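You operate a simulated robot arm through the tools that you are given. There is no shell and no other tool. Be economical: measure what you need, move in short steps, check, and stop when the job is done.

Carry out the task below with a simulated robot arm. There is one attempt and no reset: what you move stays moved.

TASK
Fill the steel jug at the filter and fill the teal tumbler from it to its line.
Fine: stand the jug under the filter to fill it; the jug is filled to its own line first and goes back; the other tumblers stay empty.
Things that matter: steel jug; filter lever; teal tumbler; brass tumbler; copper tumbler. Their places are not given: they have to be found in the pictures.

It is judged by the outcome, as a careful person would: the job done as asked, and still so three seconds after it is handed in. It fails if anything else is knocked over, pushed out of place, dropped, spilled or broken.

THE ROBOT
A 6-joint arm with a two-finger parallel gripper, fixed in place. Base frame: the origin is at the foot of the arm, x ahead of it, y to its left, z up; the work surface is at about z = 800. Lengths are in mm, angles in degrees, forces in N, time in s.
With the tool pointing down near the work surface it reaches from about 240 to 640 mm from the base axis. Its first joint turns from -66.0 to 66.0 degrees. Payload 2.7 kg.
Tool frame: the origin (TCP) lies between the finger pads and is the grasp point; the fingertips stand 23 mm ahead of it; z points along the fingers, y is the line along which they close. The gripper opens to 94 mm. The fingers are 38 mm wide and 10 mm thick; the gripper's body (54 by 96 mm) begins 39 mm behind the TCP.
Orientation is that of the tool frame in the base frame, as a unit quaternion [x, y, z, w]. With the fingers straight down and closing along the base's y, the tool's x points along the base's -x, its y along +y and its z along -z.

THE INTERFACE
- The arm moves only by the tool servo_tool. Its argument "targets" is a list of rows, each an object (a shift or turn left out is 0, a gripper value left out holds the last) with "angular": the turn, a rotation vector about the tool's x, y, z in degrees, a list of three; "xyz": the shift along the tool's x, y, z in mm, a list of three; "claw": the gripper command, from -1 (shut) to 1 (fully open), values between in proportion. In form: [{"angular": [wx, wy, wz], "xyz": [dx, dy, dz], "claw": claw}, ...]. A call has 1 to 20 rows; each row shifts and turns the commanded pose from where the row before left it, along the tool's axes as they then stand. A row lasts 0.2 s, in which the tool goes at most 50 mm and 8.6 degrees; a call with a longer step from one row to the next is refused whole, and so is a gripper value outside its range. A pose out of reach is approached as far as the arm can. The call stops where the force on the tool passes 70 N (or 10 N more than at its start, if that is more) or the arm is blocked; 0.2 s more then pass. The fingers move at their own pace (about 45 mm/s each) and stop on an object; they squeeze with about 28 N. The grip force told is the motor's: it shows also when the fingers shut on nothing. Time passes only in rows, and 0.2 s behind the last, so rows that do not move let the fingers close. It gives the time, the measured TCP pose, the force on the tool (base axes), the opening and the grip force at its end, in the units of the frame above (readings bear some noise).
- Cameras (640 x 400 px; columns grow to the right, rows downward): "scene" is fixed at [85.6, -434, 1424.8]; the picture's right is [0.72, -0.70, 0.00], its down [-0.25, -0.26, -0.93] and it looks along [0.65, 0.67, -0.37] (base axes); focal length 262 px, centre (320, 200). "wrist" rides on the gripper at [-39, 0, -44] in the tool frame; the picture's right is [0.00, -1.00, 0.00], its down [0.97, 0.00, -0.24] and it looks along [0.24, 0.00, 0.97] (tool axes); focal length 218 px, centre (320, 200).
- capture(camera): a new picture of that camera. No time passes.
- pixel_to_xyz(camera, pixels): there is no depth. For up to 12 entries [column, row, z] of the newest picture of that camera ("zoom" is the newest enlarged one), the place [x, y] in the base frame at which the ray of that pixel passes the height z, good to about 2 mm. No time passes.
- enlarge(camera, box): a new picture of the part [left, top, right, bottom] of that camera's present view, enlarged. No time passes.
- close_job(): hands the job in; it is judged then, once.

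Work in short steps. Measure before you move; look again where a grasp or a placing could have gone wrong, and mend it. You have 80 turns and 54 pictures in all, the two below and enlarged ones among them. Open the gripper and draw the arm clear of the work before you hand the job in, unless the task says otherwise.

The tools are called after "Call:" as name(argument=value, ...) on one line, values as JSON. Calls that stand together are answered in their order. servo_tool: Moves the arm, as the interface text tells. Its arguments: {"type":"object","properties":{"targets":{"type":"array","items":{"type":"object","properties":{"angular":{"type":"array","items":{"type":"number"}},"xyz":{"type":"array","items":{"type":"number"}},"claw":{"type":"number"}}}}},"required":["targets"]} The other tools are called the same way: capture (camera) takes a picture; pixel_to_xyz (camera, pixels) gives the place at which the rays of pixels pass given heights; enlarge (camera, box) takes an enlarged picture of a part of a camera's view; close_job () hands the job in.

At the start:

```text
clock: 0.0
eef_pos: [290.8, 36.9, 1343.0]
tcp_rot: [0.0, 1.0, 0.001, 0.001]
wrist_force: [0.4, -0.3, -0.2]
grip_width: 93.9
gripper_force: 0.0
```

scene: 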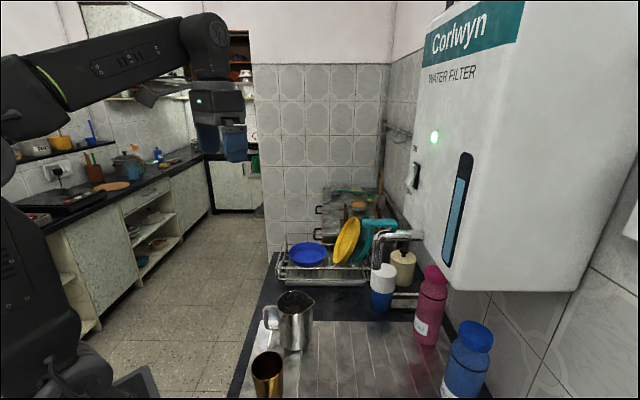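
wrist: 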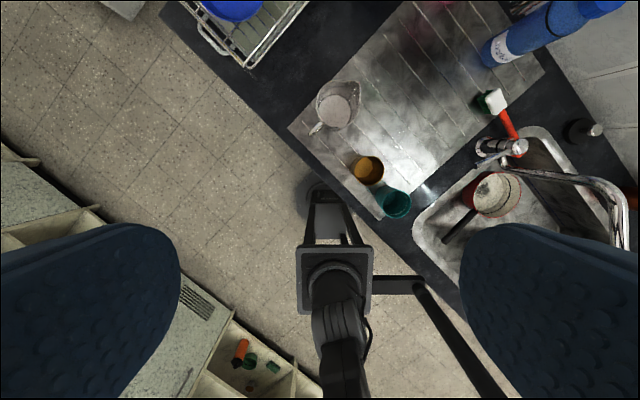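

The scene shows the jug near (295,318), a brass tumbler at (267,375) and the filter at upper right. I'll enlarge both views to find the details.

Call:
enlarge(camera="scene", box=[230, 220, 480, 400])

Call:
enlarge(camera="scene", box=[370, 80, 570, 300])

Call:
enlarge(camera="wrist", box=[280, 0, 600, 240])

```text
2.22 times, centred on (355, 310) of scene
```

zoom: 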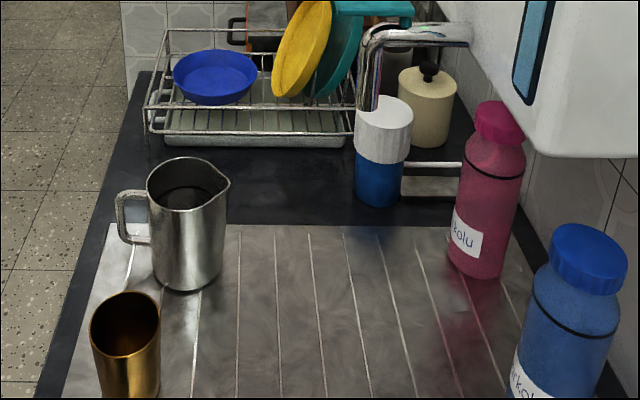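

```text
1.82 times, centred on (470, 190) of scene
```

zoom: 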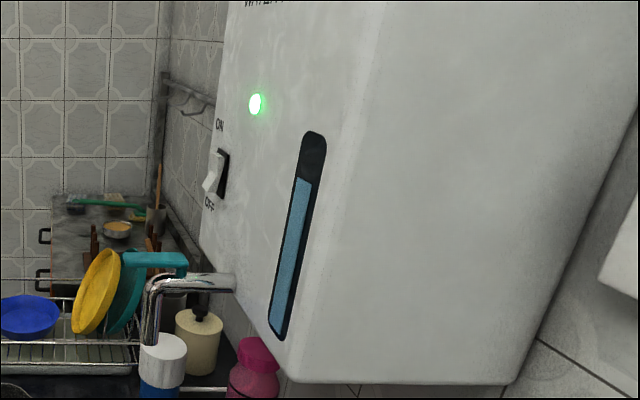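

```text
1.67 times, centred on (440, 120) of wrist
```

zoom: 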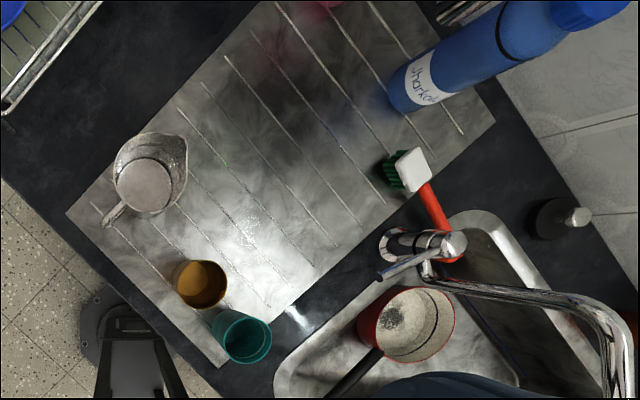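

I'll localise the jug, tumblers, spout candidates and bottles with several heights.

Call:
pixel_to_xyz(camera="wrist", pixels=[[335, 108, 800], [335, 95, 930], [368, 170, 890], [397, 203, 890], [316, 130, 900], [358, 95, 930], [288, 127, 800], [550, 70, 800], [495, 55, 800], [412, 0, 800], [250, 70, 800], [160, 5, 800]])

Call:
pixel_to_xyz(camera="scene", pixels=[[295, 345, 800], [288, 300, 930], [267, 370, 880], [376, 267, 1000], [376, 267, 1050], [376, 267, 1100], [450, 390, 800], [425, 340, 800], [415, 230, 1000], [380, 308, 800], [447, 290, 1000], [447, 290, 1100]])

```text
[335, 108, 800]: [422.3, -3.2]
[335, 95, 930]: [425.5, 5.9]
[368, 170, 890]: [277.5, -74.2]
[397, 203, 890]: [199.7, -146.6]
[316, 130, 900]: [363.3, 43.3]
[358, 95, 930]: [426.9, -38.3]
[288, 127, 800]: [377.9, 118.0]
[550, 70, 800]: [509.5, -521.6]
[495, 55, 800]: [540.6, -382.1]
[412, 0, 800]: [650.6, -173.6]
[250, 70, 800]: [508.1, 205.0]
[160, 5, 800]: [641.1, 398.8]
```

```text
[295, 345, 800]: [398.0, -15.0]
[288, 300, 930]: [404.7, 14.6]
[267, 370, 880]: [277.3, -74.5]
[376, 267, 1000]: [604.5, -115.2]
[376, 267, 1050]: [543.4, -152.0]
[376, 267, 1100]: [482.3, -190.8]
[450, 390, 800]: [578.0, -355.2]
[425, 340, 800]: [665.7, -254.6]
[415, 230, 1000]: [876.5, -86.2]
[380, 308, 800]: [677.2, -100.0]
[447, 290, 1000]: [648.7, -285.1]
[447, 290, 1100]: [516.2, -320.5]
```

The jug is near (415,0), brass near (277,-75) and teal near (200,-147). The spout and copper tumbler aren't located yet, so I turn the wrist camera toward the filter in free air.

Call:
servo_tool(targets=[{"angular": [0, 0, 8.4], "claw": 1}, {"angular": [0, 0, 8.4]}, {"angular": [0, 0, 8.4]}, {"angular": [0, 0, 8.4]}, {"angular": [0, 0, 8.4]}, {"angular": [0, -8.4, 0]}, {"angular": [0, -8.4, 0]}, {"angular": [0, -8.4, 0]}, {"angular": [0, -8.4, 0]}, {"angular": [0, -8.4, 0]}, {"angular": [0, -8.4, 0]}, {}])

Call:
capture(camera="wrist")

Call:
capture(camera="scene")

```text
clock: 2.6
eef_pos: [290.0, 35.8, 1342.9]
tcp_rot: [0.324, 0.844, -0.153, 0.399]
wrist_force: [-0.6, -0.6, 0.3]
grip_width: 94.0
gripper_force: 0.1
```

```text
48 pictures are left
```

wrist: 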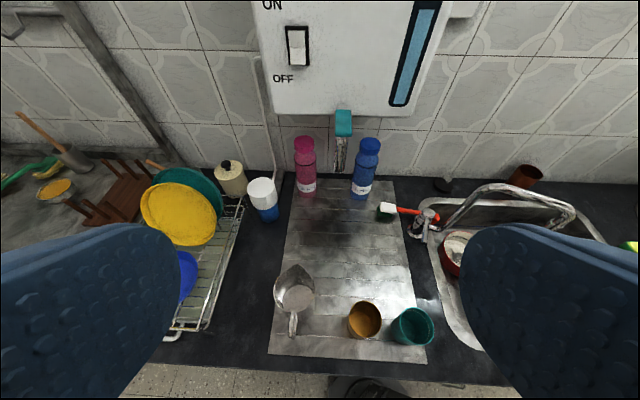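

```text
47 pictures are left
```

scene: 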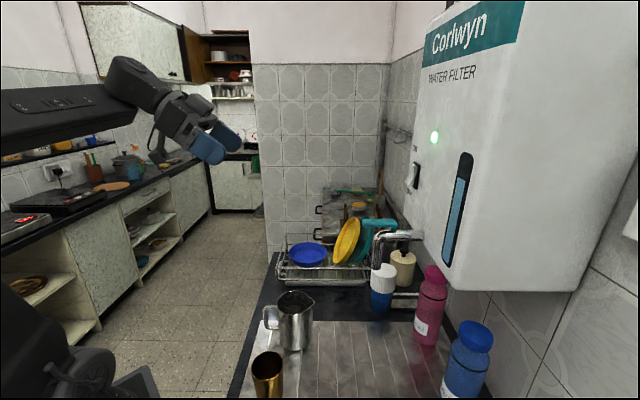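

The teal lever is at (344,122) with the spout below it at (340,165). A brown cup stands at (525,175). I'll enlarge these.

Call:
enlarge(camera="wrist", box=[280, 90, 408, 210])

Call:
pixel_to_xyz(camera="wrist", pixels=[[338, 172, 1000], [338, 172, 1040], [338, 172, 1080], [338, 172, 1120], [520, 185, 800], [305, 195, 800], [360, 197, 800], [344, 122, 1080], [344, 122, 1120], [344, 122, 1160], [300, 310, 800], [398, 345, 800]])

Call:
enlarge(camera="wrist", box=[240, 240, 460, 380])

Call:
enlarge(camera="scene", box=[350, 205, 440, 275])

```text
3.33 times, centred on (344, 150) of wrist
```

zoom: 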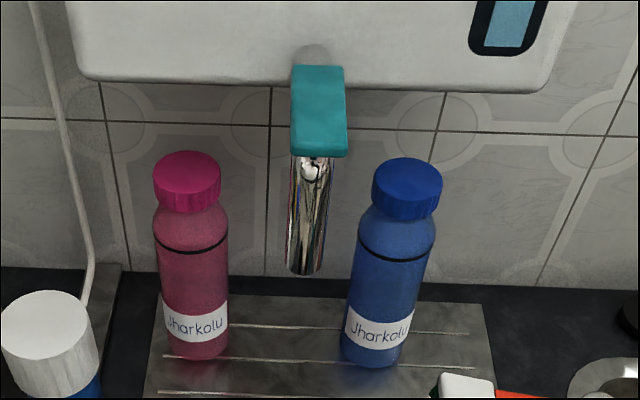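

```text
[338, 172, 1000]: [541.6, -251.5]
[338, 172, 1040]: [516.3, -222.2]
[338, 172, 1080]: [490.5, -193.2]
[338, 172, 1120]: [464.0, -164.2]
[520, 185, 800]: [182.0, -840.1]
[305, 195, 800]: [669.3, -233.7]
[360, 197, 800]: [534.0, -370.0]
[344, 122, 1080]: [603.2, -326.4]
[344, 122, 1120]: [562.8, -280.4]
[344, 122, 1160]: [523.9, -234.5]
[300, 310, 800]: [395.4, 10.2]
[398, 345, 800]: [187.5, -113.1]
```

```text
2.86 times, centred on (350, 310) of wrist
```

zoom: 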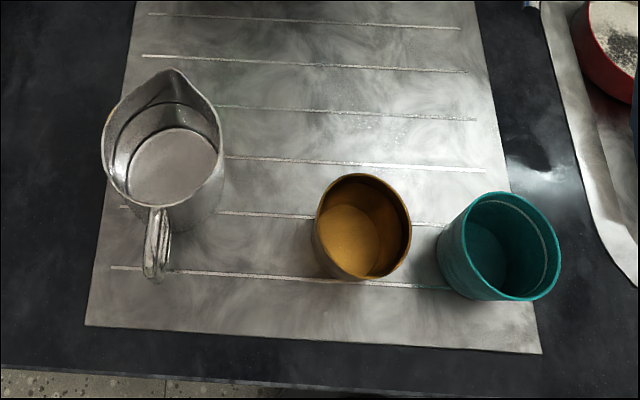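

```text
5.71 times, centred on (395, 240) of scene
```

zoom: 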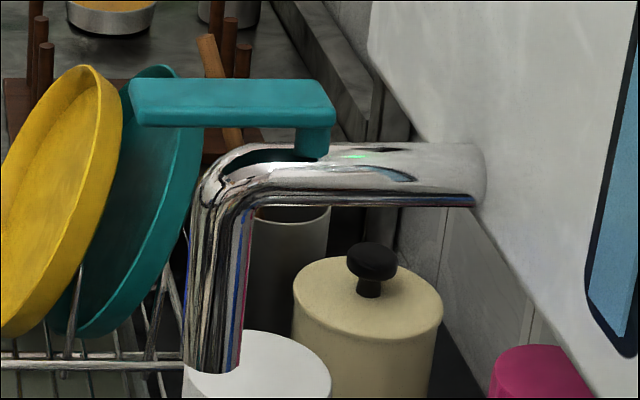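

The copper tumbler appears to be the far brown cup beyond the sink. The spout outlet is near (485,-187,1090), with a teal lever bar on top of it. I bring the tool upright above the jug to measure it.

Call:
servo_tool(targets=[{"angular": [0, 8.4, 0]}, {"angular": [0, 8.4, 0]}, {"angular": [0, 8.4, 0]}, {"angular": [0, 8.4, 0]}, {"angular": [0, 8.4, 0]}, {"angular": [0, 8.4, 0]}, {"xyz": [-26, 14, 40]}, {"xyz": [-26, 14, 40]}, {"xyz": [-26, 14, 40]}, {"xyz": [-26, 14, 40]}, {"xyz": [0, 0, 40]}, {}])

Call:
capture(camera="wrist")

Call:
enlarge(camera="scene", box=[240, 260, 360, 400])

```text
clock: 5.2
eef_pos: [408.2, 6.7, 1141.8]
tcp_rot: [0.359, 0.934, -0.001, 0.0]
wrist_force: [-1.0, 0.3, 0.0]
grip_width: 94.1
gripper_force: 0.0
```

```text
43 pictures are left
```

wrist: 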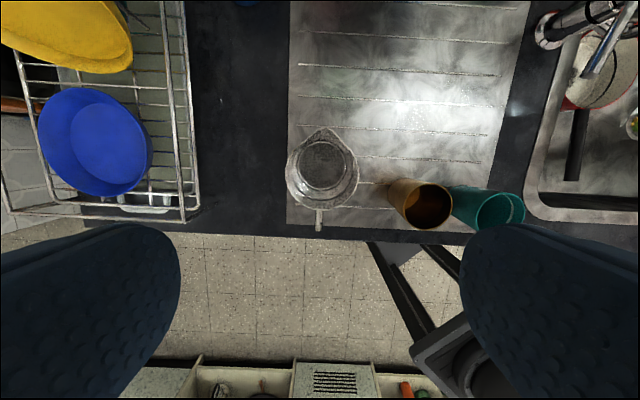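

```text
2.86 times, centred on (300, 330) of scene
```

zoom: 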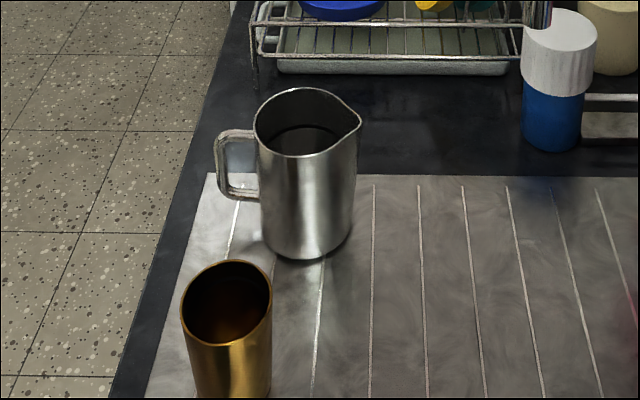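

The jug lies square to the tool, with its handle at (319,218) and tip at (322,130). I enlarge it to measure.

Call:
enlarge(camera="wrist", box=[270, 110, 390, 240])

Call:
pixel_to_xyz(camera="wrist", pixels=[[322, 128, 920], [321, 208, 920], [286, 172, 920], [358, 172, 920], [286, 172, 940], [358, 172, 940], [319, 229, 900], [323, 165, 803], [300, 165, 803], [347, 165, 803], [426, 205, 900], [498, 211, 890]])

Call:
pixel_to_xyz(camera="scene", pixels=[[300, 305, 900], [282, 305, 920], [316, 305, 920], [321.5, 304, 920], [295, 351, 800], [312, 341, 800], [280, 341, 800], [275, 338, 850]])

```text
3.08 times, centred on (330, 175) of wrist
```

zoom: 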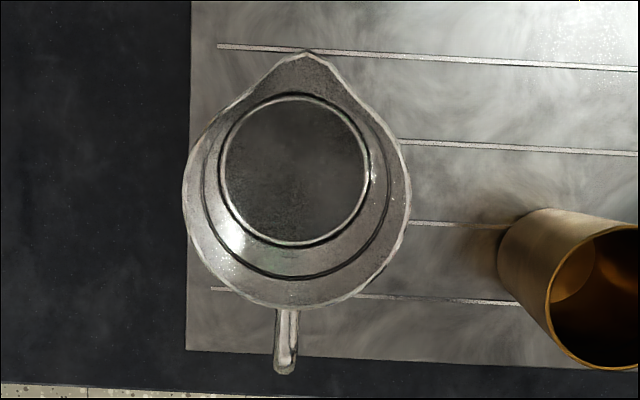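

```text
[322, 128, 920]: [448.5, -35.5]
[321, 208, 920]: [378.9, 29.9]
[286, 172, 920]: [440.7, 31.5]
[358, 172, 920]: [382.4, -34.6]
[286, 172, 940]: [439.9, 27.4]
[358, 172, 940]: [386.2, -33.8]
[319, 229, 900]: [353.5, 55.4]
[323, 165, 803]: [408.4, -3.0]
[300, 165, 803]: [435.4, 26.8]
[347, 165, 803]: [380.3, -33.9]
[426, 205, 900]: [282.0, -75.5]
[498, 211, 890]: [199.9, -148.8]
```

```text
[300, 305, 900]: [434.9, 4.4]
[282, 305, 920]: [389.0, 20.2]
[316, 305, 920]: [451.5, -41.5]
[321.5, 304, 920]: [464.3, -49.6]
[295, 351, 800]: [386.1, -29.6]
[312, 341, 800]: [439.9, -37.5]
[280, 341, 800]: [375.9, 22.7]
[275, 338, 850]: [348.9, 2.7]
```

The rim is about 90 mm wide, almost the gripper's full opening, so I'd rather grip the handle. I query scene rays for the handle and tip to get heights.

Call:
pixel_to_xyz(camera="scene", pixels=[[266.3, 317.7, 860], [266.3, 317.7, 880], [266.3, 317.7, 900], [314.2, 303.7, 910], [314.2, 303.7, 925], [314.2, 303.7, 940], [264, 330, 860], [264, 330, 880], [266, 306, 900], [266, 306, 920], [376.1, 270.1, 1080], [376.1, 270.1, 1100]])

Call:
pixel_to_xyz(camera="wrist", pixels=[[325, 126.9, 910], [325, 126.9, 925], [325, 126.9, 940], [318.5, 229, 880], [318.5, 229, 900], [318.5, 229, 910]])

```text
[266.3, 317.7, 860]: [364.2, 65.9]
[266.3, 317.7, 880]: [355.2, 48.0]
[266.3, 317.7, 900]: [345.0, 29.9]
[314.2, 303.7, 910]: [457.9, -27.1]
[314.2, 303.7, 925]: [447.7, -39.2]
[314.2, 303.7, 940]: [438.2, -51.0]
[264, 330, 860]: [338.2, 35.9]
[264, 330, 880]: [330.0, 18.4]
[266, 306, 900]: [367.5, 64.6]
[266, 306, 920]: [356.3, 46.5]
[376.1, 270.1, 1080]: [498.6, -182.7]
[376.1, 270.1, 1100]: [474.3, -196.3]
```

```text
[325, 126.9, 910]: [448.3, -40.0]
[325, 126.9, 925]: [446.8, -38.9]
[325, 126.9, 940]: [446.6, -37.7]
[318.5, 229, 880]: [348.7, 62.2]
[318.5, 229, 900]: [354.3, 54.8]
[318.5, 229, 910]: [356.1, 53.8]
```

The tip is at (447,-39,925), handle bar about (356,54) between z 845 and 905, heading -45.5°. I tilt the tool to 15° below horizontal, facing the handle, and move to a pre-grasp behind it.

Call:
servo_tool(targets=[{"angular": [0, 0, 3.4]}, {"angular": [0, -8.4, 0]}, {"angular": [0, -8.4, 0]}, {"angular": [0, -8.4, 0]}, {"angular": [0, -8.4, 0]}, {"angular": [0, -8.4, 0]}, {"angular": [0, -8.4, 0]}, {"angular": [0, -8.4, 0]}, {"angular": [0, -8.4, 0]}, {"angular": [0, -7.8, 0]}, {"xyz": [0, 0, -45]}, {"xyz": [0, -4.5, -44]}, {"xyz": [39, 0, 0]}, {"xyz": [39, 0, 0]}, {"xyz": [39, 0, 0]}, {}])

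Call:
capture(camera="scene")

```text
clock: 8.6
eef_pos: [322.3, 88.4, 1053.9]
tcp_rot: [0.306, 0.732, -0.235, 0.562]
wrist_force: [0.4, 0.3, 0.0]
grip_width: 93.8
gripper_force: 0.1
```

```text
40 pictures are left
```

scene: 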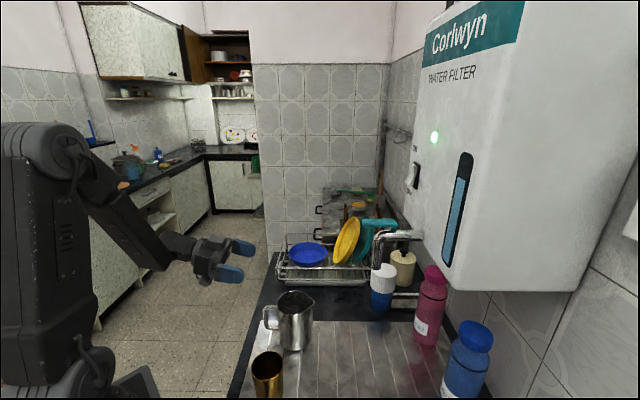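

The pose tracks as commanded, so I continue down to the pre-grasp.

Call:
servo_tool(targets=[{"xyz": [39, 0, 0]}, {"xyz": [39, 0, 0]}, {"xyz": [39, 0, 0]}, {"xyz": [39, 0, 0]}, {}])

Call:
capture(camera="wrist")

Call:
enlarge(camera="scene", box=[200, 260, 340, 360])

```text
clock: 9.8
eef_pos: [312.8, 141.4, 939.6]
tcp_rot: [0.306, 0.732, -0.237, 0.56]
wrist_force: [-0.7, -0.7, 0.8]
grip_width: 94.1
gripper_force: 0.1
out of reach, approached as far as the arm can: row 3, 4
```

```text
39 pictures are left
```

wrist: 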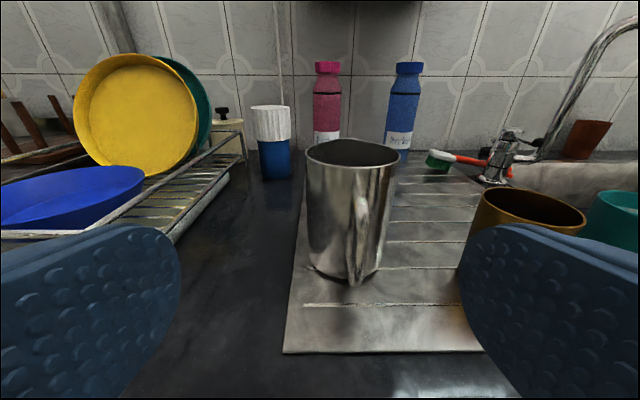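

```text
4.00 times, centred on (270, 310) of scene
```

zoom: 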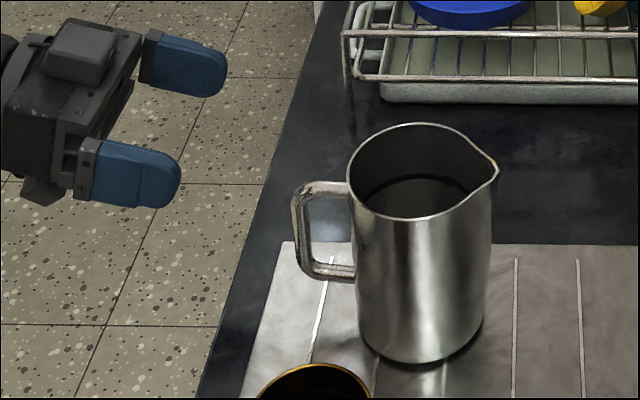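

The last 40 mm were out of reach at this pitch. I back up and steepen to 30° below horizontal, which pushes the wrist outward.

Call:
servo_tool(targets=[{"xyz": [-39, 0, 0]}, {"xyz": [-39, 0, 0]}, {"angular": [0, 7.5, 0]}, {"angular": [0, 7.5, 0]}, {}])

```text
clock: 11.0
eef_pos: [325.3, 126.1, 1014.7]
tcp_rot: [0.334, 0.799, -0.193, 0.461]
wrist_force: [0.5, 0.6, -0.9]
grip_width: 94.1
gripper_force: 0.0
```

Now at pitch 30°, I go to a pre-grasp 70 mm short of the handle.

Call:
servo_tool(targets=[{"xyz": [28, -10.1, 23]}, {"xyz": [28, -10.1, 23]}, {"xyz": [27.8, -10.1, 23]}, {}])

Call:
capture(camera="wrist")

```text
clock: 12.0
eef_pos: [321.8, 95.3, 916.3]
tcp_rot: [0.334, 0.799, -0.195, 0.46]
wrist_force: [0.5, 0.5, 1.0]
grip_width: 94.1
gripper_force: 0.1
out of reach, approached as far as the arm can: row 3
```

```text
37 pictures are left
```

wrist: 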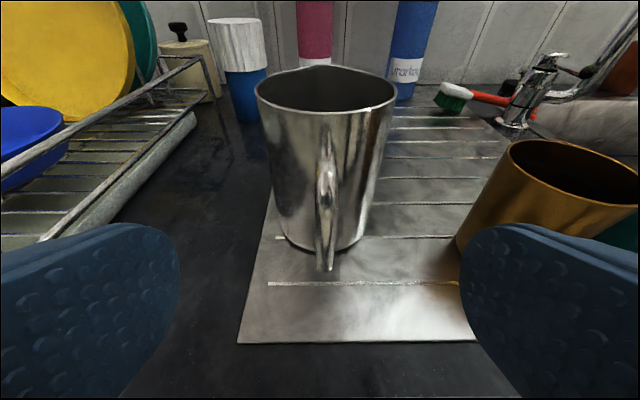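

The handle is centred at column 326. I advance about 70 mm with small corrections and keep the fingers open.

Call:
servo_tool(targets=[{"xyz": [0, -1, 18]}, {"xyz": [2, -1, 18]}, {"xyz": [3, -1, 18]}, {"xyz": [3, -1, 16]}, {}])

Call:
capture(camera="wrist")

Call:
enlarge(camera="scene", box=[200, 260, 340, 360])

```text
clock: 13.2
eef_pos: [374.3, 64.5, 898.7]
tcp_rot: [0.334, 0.799, -0.195, 0.459]
wrist_force: [0.3, 0.5, 0.3]
grip_width: 93.9
gripper_force: 0.1
out of reach, approached as far as the arm can: row 1, 2, 3, 4
```

```text
36 pictures are left
```

wrist: 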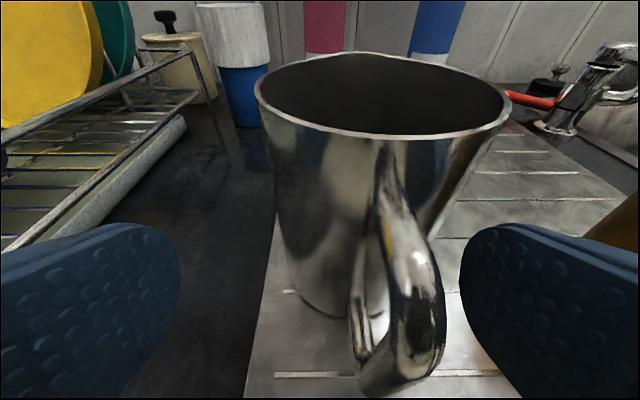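

```text
4.00 times, centred on (270, 310) of scene
```

zoom: 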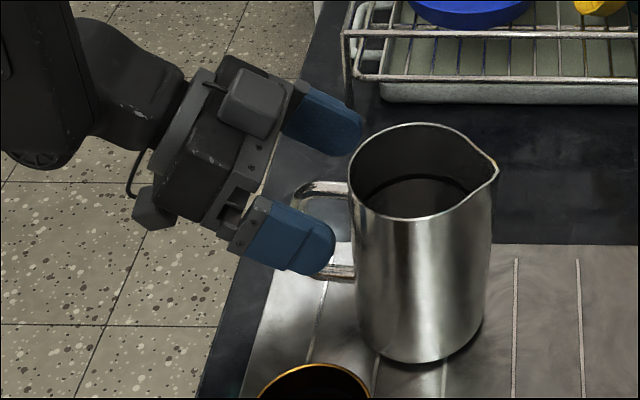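

The arm's inner reach limit pushed it about 20 mm aside. I back off and steepen to 48°.

Call:
servo_tool(targets=[{"xyz": [0, 0, -35]}, {"xyz": [0, 0, -35]}, {"angular": [0, 6, 0]}, {"angular": [0, 6, 0]}, {"angular": [0, 6, 0]}, {}])

```text
clock: 14.6
eef_pos: [332.4, 106.9, 933.4]
tcp_rot: [0.36, 0.861, -0.138, 0.331]
wrist_force: [0.7, -0.2, -0.5]
grip_width: 94.1
gripper_force: 0.1
```

Now at 48° pitch: I correct sideways -22 mm, then advance 78 mm onto the handle.

Call:
servo_tool(targets=[{"xyz": [-4, -21.8, 0]}, {"xyz": [0, 0, 20]}, {"xyz": [0, 0, 20]}, {"xyz": [0, 0, 20]}, {"xyz": [0, 0, 18]}, {}])

Call:
capture(camera="wrist")

Call:
enlarge(camera="scene", box=[200, 260, 340, 360])

```text
clock: 16.0
eef_pos: [355.9, 52.2, 876.6]
tcp_rot: [0.361, 0.861, -0.138, 0.33]
wrist_force: [0.8, -0.1, 0.2]
grip_width: 93.9
gripper_force: 0.1
```

```text
34 pictures are left
```

wrist: 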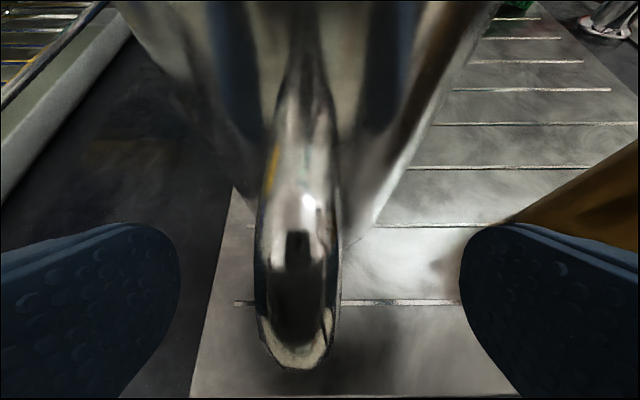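

```text
4.00 times, centred on (270, 310) of scene
```

zoom: 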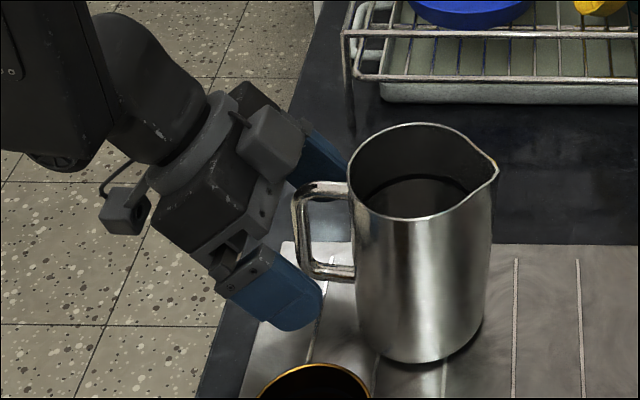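

The handle sits between the fingers, its centre at column ~300 (about 4 mm toward +y). I centre and close.

Call:
servo_tool(targets=[{"xyz": [0, 3.8, 0]}, {"claw": -1}, {}, {}, {}, {}, {}, {}, {}])

Call:
enlarge(camera="scene", box=[200, 260, 340, 360])

```text
clock: 18.0
eef_pos: [358.1, 56.0, 877.0]
tcp_rot: [0.36, 0.861, -0.138, 0.331]
wrist_force: [0.8, -0.1, 0.4]
grip_width: 10.6
gripper_force: 28.2
```

```text
4.00 times, centred on (270, 310) of scene
```

zoom: 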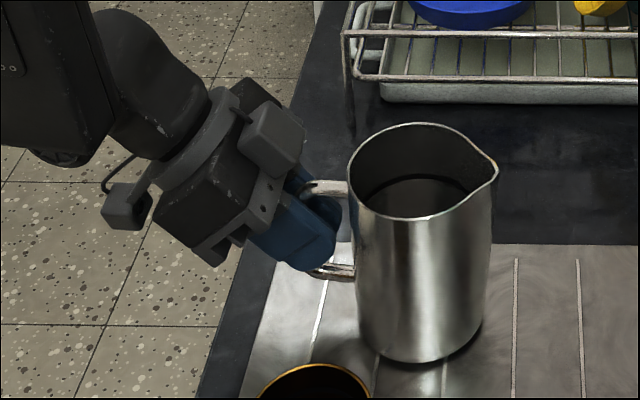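

The handle is gripped at 10.6 mm; I record the grasp TCP (358.1,56.0,877.0) for the return. I lift about 30 mm and check for slipping.

Call:
servo_tool(targets=[{"xyz": [-6.7, 0, -7.4]}, {"xyz": [-6.7, 0, -7.4]}, {"xyz": [-6.7, 0, -7.4]}, {}, {}])

Call:
enlarge(camera="scene", box=[200, 240, 340, 360])

```text
clock: 19.2
eef_pos: [358.9, 54.9, 907.7]
tcp_rot: [0.36, 0.861, -0.138, 0.331]
wrist_force: [0.3, 0.7, -1.8]
grip_width: 10.7
gripper_force: 28.4
```

```text
3.33 times, centred on (270, 300) of scene
```

zoom: 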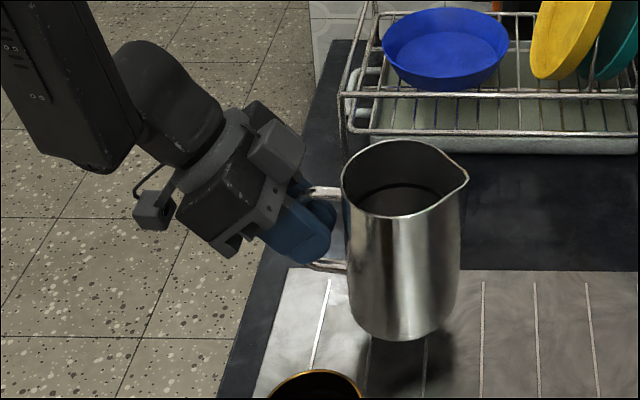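

The jug hangs upright. I carry it level to under the outlet (TCP about (434,-129)).

Call:
servo_tool(targets=[{"xyz": [-17, -9.45, 15.4]}, {"xyz": [-17, -9.45, 15.4]}, {"xyz": [-17, -9.45, 15.4]}, {"xyz": [-17, -9.45, 15.4]}, {"xyz": [-17, -9.45, 15.4]}, {"xyz": [-17, -9.45, 15.4]}, {"xyz": [-17, -9.45, 15.4]}, {"xyz": [-17, -9.45, 15.4]}, {}])

Call:
capture(camera="scene")

Call:
capture(camera="wrist")

```text
clock: 21.2
eef_pos: [431.8, -128.8, 905.3]
tcp_rot: [0.36, 0.861, -0.139, 0.332]
wrist_force: [0.7, 0.2, -2.0]
grip_width: 10.8
gripper_force: 28.3
```

```text
30 pictures are left
```

scene: 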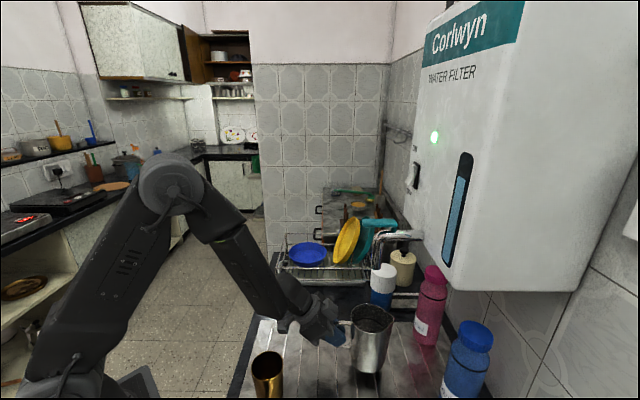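

```text
29 pictures are left
```

wrist: 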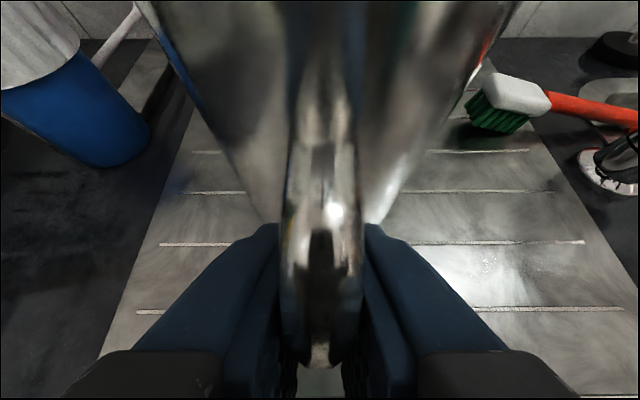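

The jug is under the spout. I nudge it 3 mm forward, lower 28 mm to the drainboard and release.

Call:
servo_tool(targets=[{"xyz": [-2.2, 0, 2]}, {"xyz": [6.7, 0, 7.4]}, {"xyz": [6.7, 0, 7.4]}, {"xyz": [4.7, 0, 5.2]}, {"xyz": [0.8, 0, 0.9]}, {}])

Call:
enlarge(camera="scene", box=[310, 200, 450, 390])

```text
clock: 22.6
eef_pos: [434.6, -130.4, 879.1]
tcp_rot: [0.361, 0.861, -0.139, 0.331]
wrist_force: [0.0, -0.6, -1.7]
grip_width: 10.9
gripper_force: 28.0
```

```text
2.11 times, centred on (380, 295) of scene
```

zoom: 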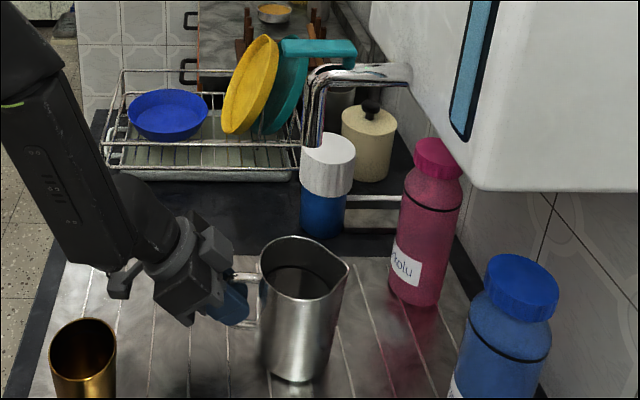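

Still about 2 mm up, no contact force yet; I lower in 1 mm steps.

Call:
servo_tool(targets=[{"xyz": [0.67, 0, 0.74]}, {"xyz": [0.67, 0, 0.74]}, {}])

```text
clock: 23.4
eef_pos: [434.6, -129.2, 876.9]
tcp_rot: [0.361, 0.861, -0.138, 0.332]
wrist_force: [0.2, 0.3, 1.6]
grip_width: 10.7
gripper_force: 27.6
```

Contact is felt, so I release to about 47 mm and withdraw along the tool axis.

Call:
servo_tool(targets=[{"claw": 0}, {}, {}, {"xyz": [0, 0, -20]}, {"xyz": [0, 0, -40]}, {"xyz": [0, 0, -40]}, {"xyz": [-30, 0, -30]}, {"xyz": [-30, 0, -30]}, {"xyz": [-30, 0, -30]}, {"xyz": [0, 0, -40], "claw": -1}, {}])

Call:
capture(camera="wrist")

Call:
capture(camera="scene")

```text
clock: 25.8
eef_pos: [374.8, -69.0, 1108.5]
tcp_rot: [0.36, 0.861, -0.138, 0.331]
wrist_force: [-0.7, 0.2, 0.8]
grip_width: 0.0
gripper_force: 5.7
```

```text
27 pictures are left
```

wrist: 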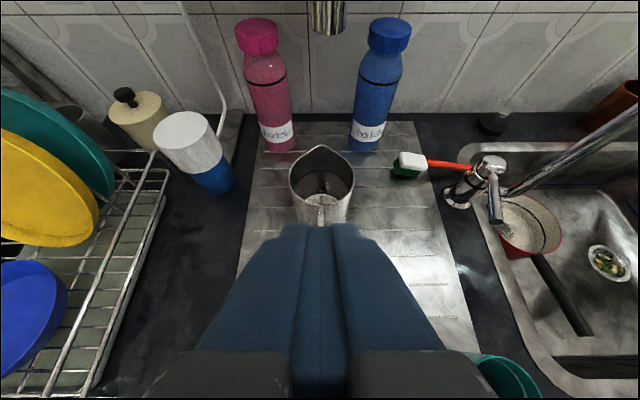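

```text
26 pictures are left
```

scene: 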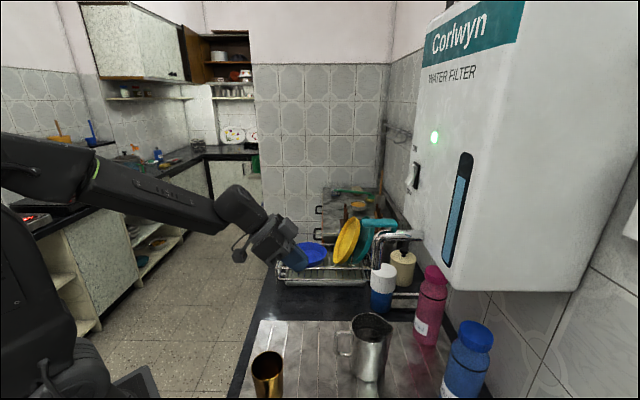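

From my two earlier views I triangulate the lever's free end at about (460,-167,1198), with its post near (507,-216). The grip is clear, so I rise with closed fingers and go to hover above the lever's free end.

Call:
servo_tool(targets=[{"xyz": [-26.1, 0, -29]}, {"xyz": [-26.1, 0, -29]}, {"xyz": [-26.1, 0, -29]}, {"xyz": [-26.1, 0, -29]}, {"xyz": [-25.6, -2, 23]}, {"xyz": [-25.6, -2, 23]}, {"xyz": [-25.6, -2, 23]}, {"xyz": [-25.6, -2, 23]}, {}])

Call:
capture(camera="wrist")

Call:
enlarge(camera="scene", box=[320, 170, 440, 280])

```text
clock: 27.8
eef_pos: [463.7, -172.2, 1263.8]
tcp_rot: [0.36, 0.861, -0.139, 0.331]
wrist_force: [-0.5, -0.6, 0.3]
grip_width: 0.0
gripper_force: 27.9
```

```text
25 pictures are left
```

wrist: 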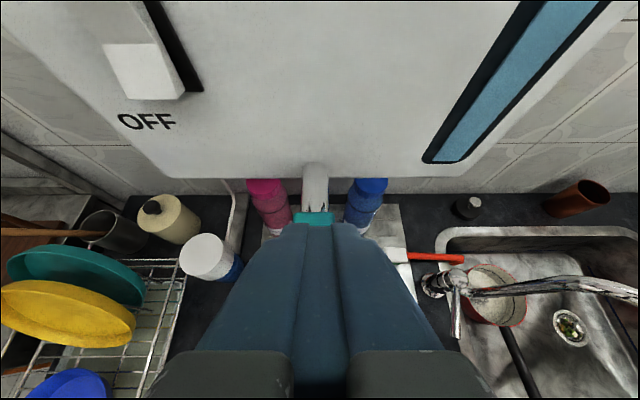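

```text
3.64 times, centred on (380, 225) of scene
```

zoom: 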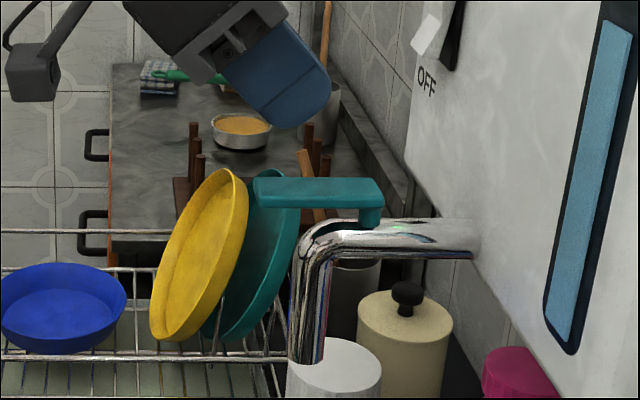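

The fingertip hovers about 28 mm above the lever, roughly 23 mm from its end. I shift back 10 mm, then lower and press lightly.

Call:
servo_tool(targets=[{"xyz": [7.4, 0, -6.7]}, {"xyz": [8, 0, 8.9]}, {"xyz": [6, 0, 6.7]}, {"xyz": [2, 0, 2.2]}, {}])

Call:
enlarge(camera="scene", box=[320, 170, 440, 280])

```text
clock: 29.0
eef_pos: [457.5, -165.7, 1240.3]
tcp_rot: [0.359, 0.861, -0.137, 0.332]
wrist_force: [-0.3, 0.5, -0.3]
grip_width: 0.0
gripper_force: 28.1
```

```text
3.64 times, centred on (380, 225) of scene
```

zoom: 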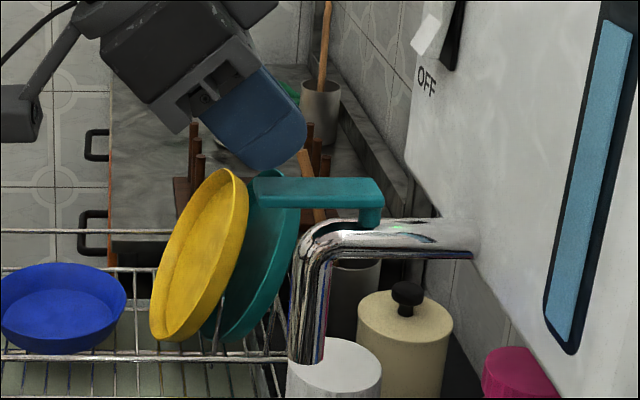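

About 4-5 mm of gap remains; I lower 5 mm more and read the force.

Call:
servo_tool(targets=[{"xyz": [2, 0, 2.2]}, {"xyz": [1.35, 0, 1.5]}, {"xyz": [0.7, 0, 0.75]}, {}])

```text
clock: 30.0
eef_pos: [455.7, -164.6, 1235.3]
tcp_rot: [0.36, 0.861, -0.138, 0.332]
wrist_force: [-0.4, 0.1, 0.3]
grip_width: 0.0
gripper_force: 28.4
```

Call:
servo_tool(targets=[{"xyz": [0.7, 0, 0.75]}, {"xyz": [0.7, 0, 0.75]}, {"xyz": [0.7, 0, 0.75]}, {"xyz": [0.7, 0, 0.75]}, {}])

Call:
enlarge(camera="scene", box=[320, 170, 440, 280])

```text
clock: 31.2
eef_pos: [458.1, -165.2, 1229.0]
tcp_rot: [0.36, 0.861, -0.139, 0.332]
wrist_force: [0.0, 0.0, 1.0]
grip_width: 0.0
gripper_force: 27.7
```

```text
3.64 times, centred on (380, 225) of scene
```

zoom: 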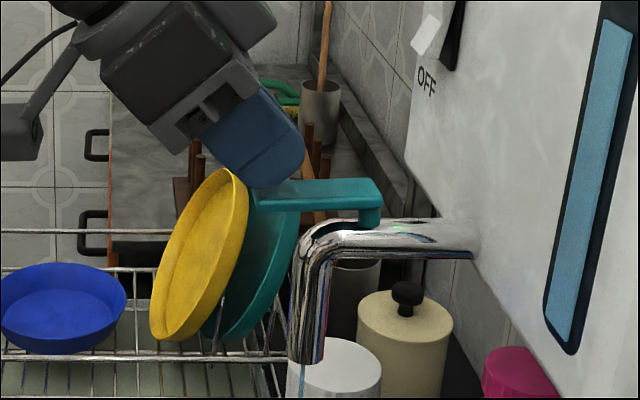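

The lever tips down (about 1 N) and a thin stream shows at (302,370). I check the stream lands in the jug.

Call:
enlarge(camera="scene", box=[330, 250, 430, 390])

```text
2.86 times, centred on (380, 320) of scene
```

zoom: 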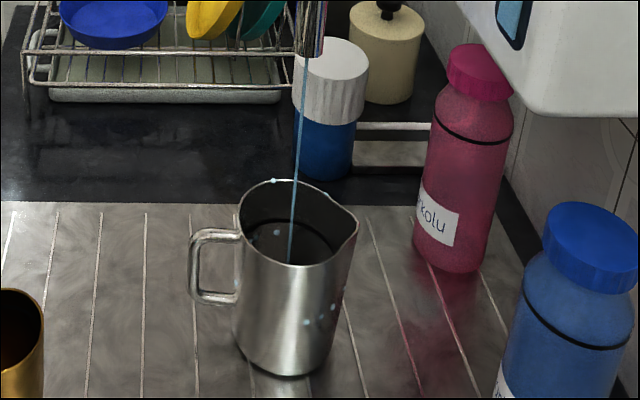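

The stream falls inside the jug; some small dots appear around it. I hold briefly and look again.

Call:
servo_tool(targets=[{}])

Call:
enlarge(camera="scene", box=[330, 270, 410, 390])

```text
clock: 31.6
eef_pos: [457.7, -165.2, 1229.5]
tcp_rot: [0.36, 0.861, -0.138, 0.331]
wrist_force: [-0.5, -0.6, 1.0]
grip_width: 0.0
gripper_force: 28.3
```

```text
3.33 times, centred on (370, 330) of scene
```

zoom: 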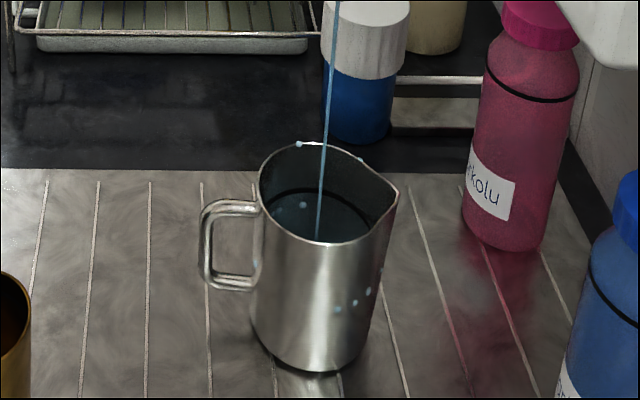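

The dots don't move and the stream is clean. I hold for about 1 s and look at the level.

Call:
servo_tool(targets=[{}, {}, {}, {}])

Call:
enlarge(camera="scene", box=[345, 300, 395, 350])

```text
clock: 32.6
eef_pos: [457.0, -165.8, 1230.5]
tcp_rot: [0.36, 0.861, -0.138, 0.332]
wrist_force: [0.3, -1.0, 1.4]
grip_width: 0.0
gripper_force: 27.4
```

```text
8.00 times, centred on (370, 325) of scene
```

zoom: 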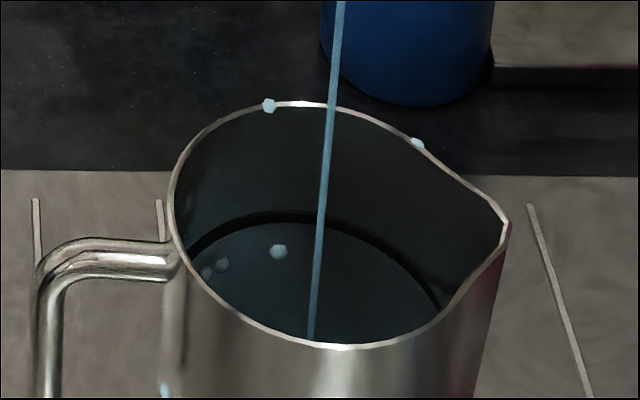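

The black ring at (290,218) is the jug's line and the surface isn't yet clearly visible. I hold another 1 s and compare.

Call:
servo_tool(targets=[{}, {}, {}, {}, {}])

Call:
enlarge(camera="scene", box=[345, 300, 395, 350])

```text
clock: 33.8
eef_pos: [457.4, -167.3, 1229.3]
tcp_rot: [0.359, 0.862, -0.138, 0.331]
wrist_force: [0.0, 1.0, 1.0]
grip_width: 0.2
gripper_force: 28.4
```

```text
8.00 times, centred on (370, 325) of scene
```

zoom: 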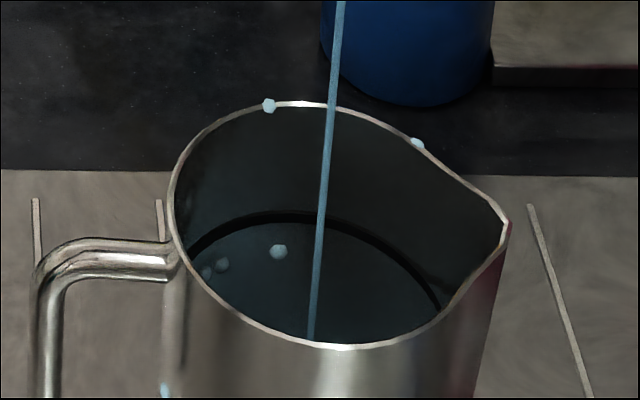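

No visible change, so the level is still well below the line. I press 2 mm deeper and hold 3 s.

Call:
servo_tool(targets=[{"xyz": [1.35, 0, 1.5]}, {}, {}, {}, {}, {}, {}, {}, {}, {}, {}, {}, {}, {}, {}])

Call:
enlarge(camera="scene", box=[340, 255, 410, 375])

```text
clock: 37.0
eef_pos: [458.0, -165.0, 1227.9]
tcp_rot: [0.36, 0.861, -0.139, 0.332]
wrist_force: [0.7, -0.1, 1.0]
grip_width: 0.1
gripper_force: 27.5
```

```text
3.33 times, centred on (375, 315) of scene
```

zoom: 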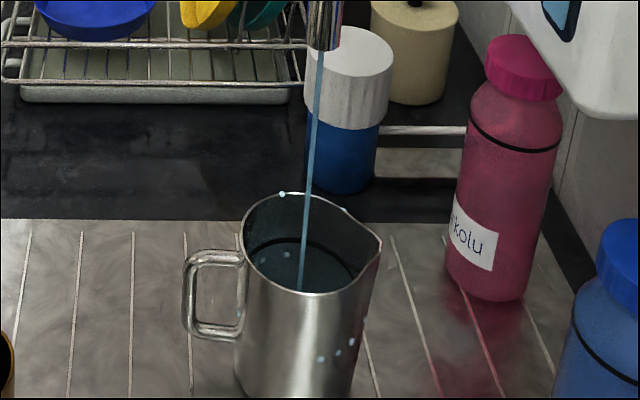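

The stream is thicker and stays inside. I hold 2 s more and look closely.

Call:
servo_tool(targets=[{}, {}, {}, {}, {}, {}, {}, {}, {}, {}])

Call:
enlarge(camera="scene", box=[345, 300, 395, 350])

```text
clock: 39.2
eef_pos: [457.8, -165.0, 1227.6]
tcp_rot: [0.36, 0.861, -0.139, 0.331]
wrist_force: [0.5, -0.7, 1.2]
grip_width: 0.1
gripper_force: 28.2
```

```text
8.00 times, centred on (370, 325) of scene
```

zoom: 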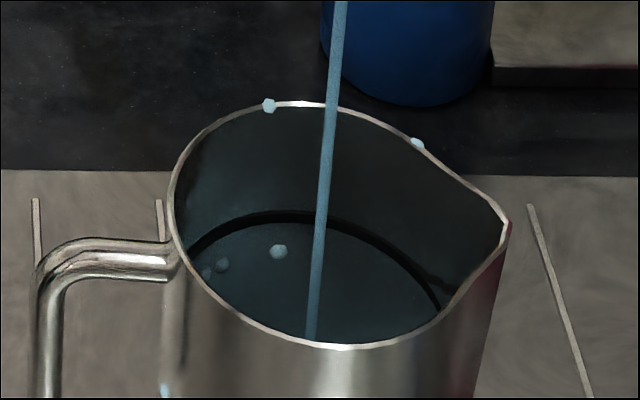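

Still below the visible part of the wall (under about 250 ml, so no more than ~30 ml/s). Holding 3 s more is safe.

Call:
servo_tool(targets=[{}, {}, {}, {}, {}, {}, {}, {}, {}, {}, {}, {}, {}, {}, {}])

Call:
enlarge(camera="scene", box=[345, 300, 395, 350])

```text
clock: 42.4
eef_pos: [457.1, -165.2, 1227.3]
tcp_rot: [0.361, 0.861, -0.139, 0.331]
wrist_force: [0.7, -0.7, 1.0]
grip_width: 0.0
gripper_force: 28.1
```

```text
8.00 times, centred on (370, 325) of scene
```

zoom: 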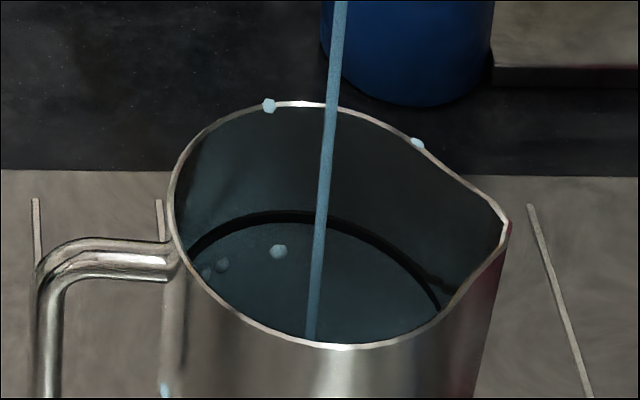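

Colour deepens but no surface yet. I hold another 3.6 s.

Call:
servo_tool(targets=[{}, {}, {}, {}, {}, {}, {}, {}, {}, {}, {}, {}, {}, {}, {}, {}, {}])

Call:
enlarge(camera="scene", box=[345, 300, 395, 350])

```text
clock: 46.0
eef_pos: [456.8, -164.2, 1227.5]
tcp_rot: [0.36, 0.861, -0.139, 0.332]
wrist_force: [-0.1, -0.5, 0.9]
grip_width: 0.0
gripper_force: 27.9
```

```text
8.00 times, centred on (370, 325) of scene
```

zoom: 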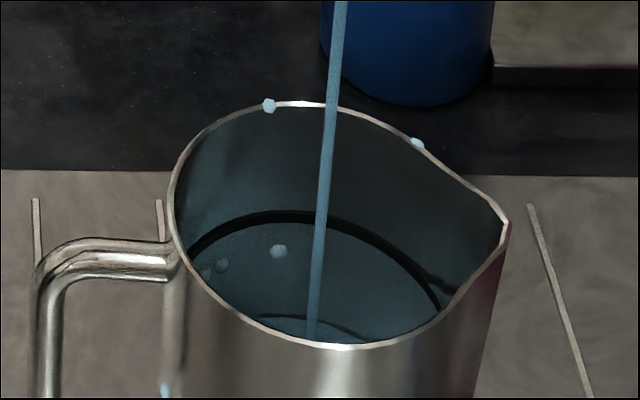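

A dark arc at (320,315) has appeared, either the surface edge or the line's reflection. Both meet the line when full, so I measure its rise over 1.6 s.

Call:
servo_tool(targets=[{}, {}, {}, {}, {}, {}, {}])

Call:
enlarge(camera="scene", box=[345, 300, 395, 350])

```text
clock: 47.6
eef_pos: [457.4, -164.5, 1228.6]
tcp_rot: [0.36, 0.861, -0.139, 0.332]
wrist_force: [-0.2, -0.3, 1.5]
grip_width: 0.1
gripper_force: 27.9
```

```text
8.00 times, centred on (370, 325) of scene
```

zoom: 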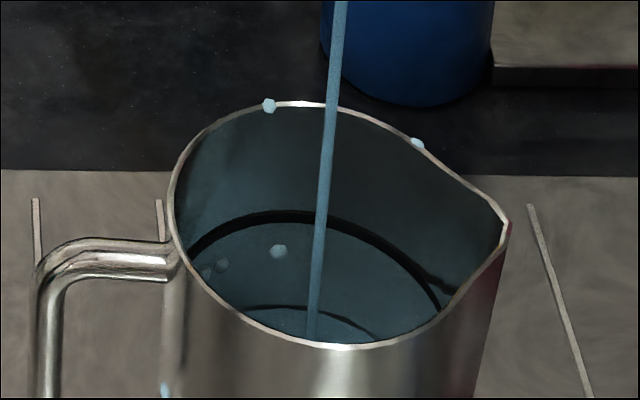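

The arc rose about 9 px in 1.6 s with 84 px left, so about 14 s remain. I hold about 8 s.

Call:
servo_tool(targets=[{}, {}, {}, {}, {}, {}, {}, {}, {}, {}, {}, {}, {}, {}, {}, {}, {}, {}, {}, {}])

Call:
servo_tool(targets=[{}, {}, {}, {}, {}, {}, {}, {}, {}, {}, {}, {}, {}, {}, {}, {}, {}, {}])

Call:
enlarge(camera="scene", box=[345, 300, 395, 350])

```text
clock: 51.8
eef_pos: [457.1, -164.7, 1228.4]
tcp_rot: [0.36, 0.861, -0.139, 0.331]
wrist_force: [0.4, -0.9, 1.4]
grip_width: 0.0
gripper_force: 27.9
```

```text
clock: 55.6
eef_pos: [458.0, -165.3, 1229.0]
tcp_rot: [0.36, 0.861, -0.138, 0.331]
wrist_force: [0.0, 0.1, 0.3]
grip_width: 0.0
gripper_force: 27.8
```

```text
8.00 times, centred on (370, 325) of scene
```

zoom: 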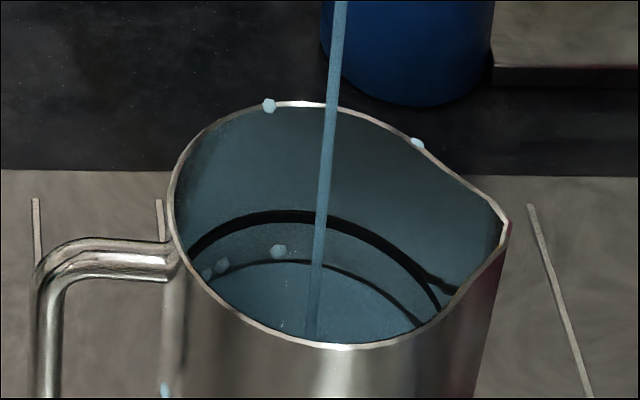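

The arc is at y≈262, rising about 5.5 px/s, with 45 px left, so about 8 s remain. I hold 6.4 s, then look.

Call:
servo_tool(targets=[{}, {}, {}, {}, {}, {}, {}, {}, {}, {}, {}, {}, {}, {}, {}])

Call:
servo_tool(targets=[{}, {}, {}, {}, {}, {}, {}, {}, {}, {}, {}, {}, {}, {}, {}])

Call:
enlarge(camera="scene", box=[345, 300, 395, 350])

```text
clock: 58.8
eef_pos: [457.1, -165.1, 1227.9]
tcp_rot: [0.36, 0.861, -0.138, 0.331]
wrist_force: [-0.8, -0.5, 1.7]
grip_width: 0.0
gripper_force: 27.7
```

```text
clock: 62.0
eef_pos: [458.0, -165.8, 1228.3]
tcp_rot: [0.361, 0.861, -0.139, 0.331]
wrist_force: [-0.2, -0.1, 1.3]
grip_width: 0.3
gripper_force: 28.0
```

```text
8.00 times, centred on (370, 325) of scene
```

zoom: 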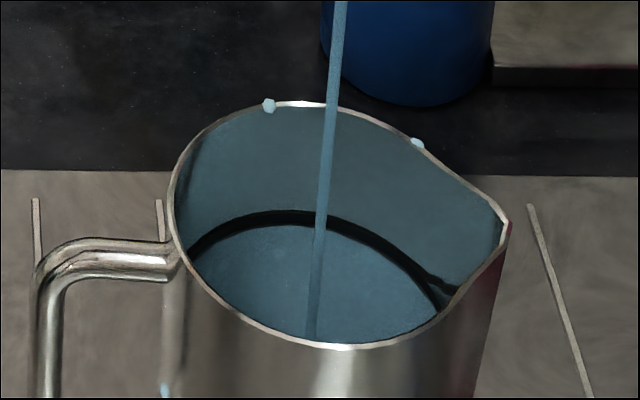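

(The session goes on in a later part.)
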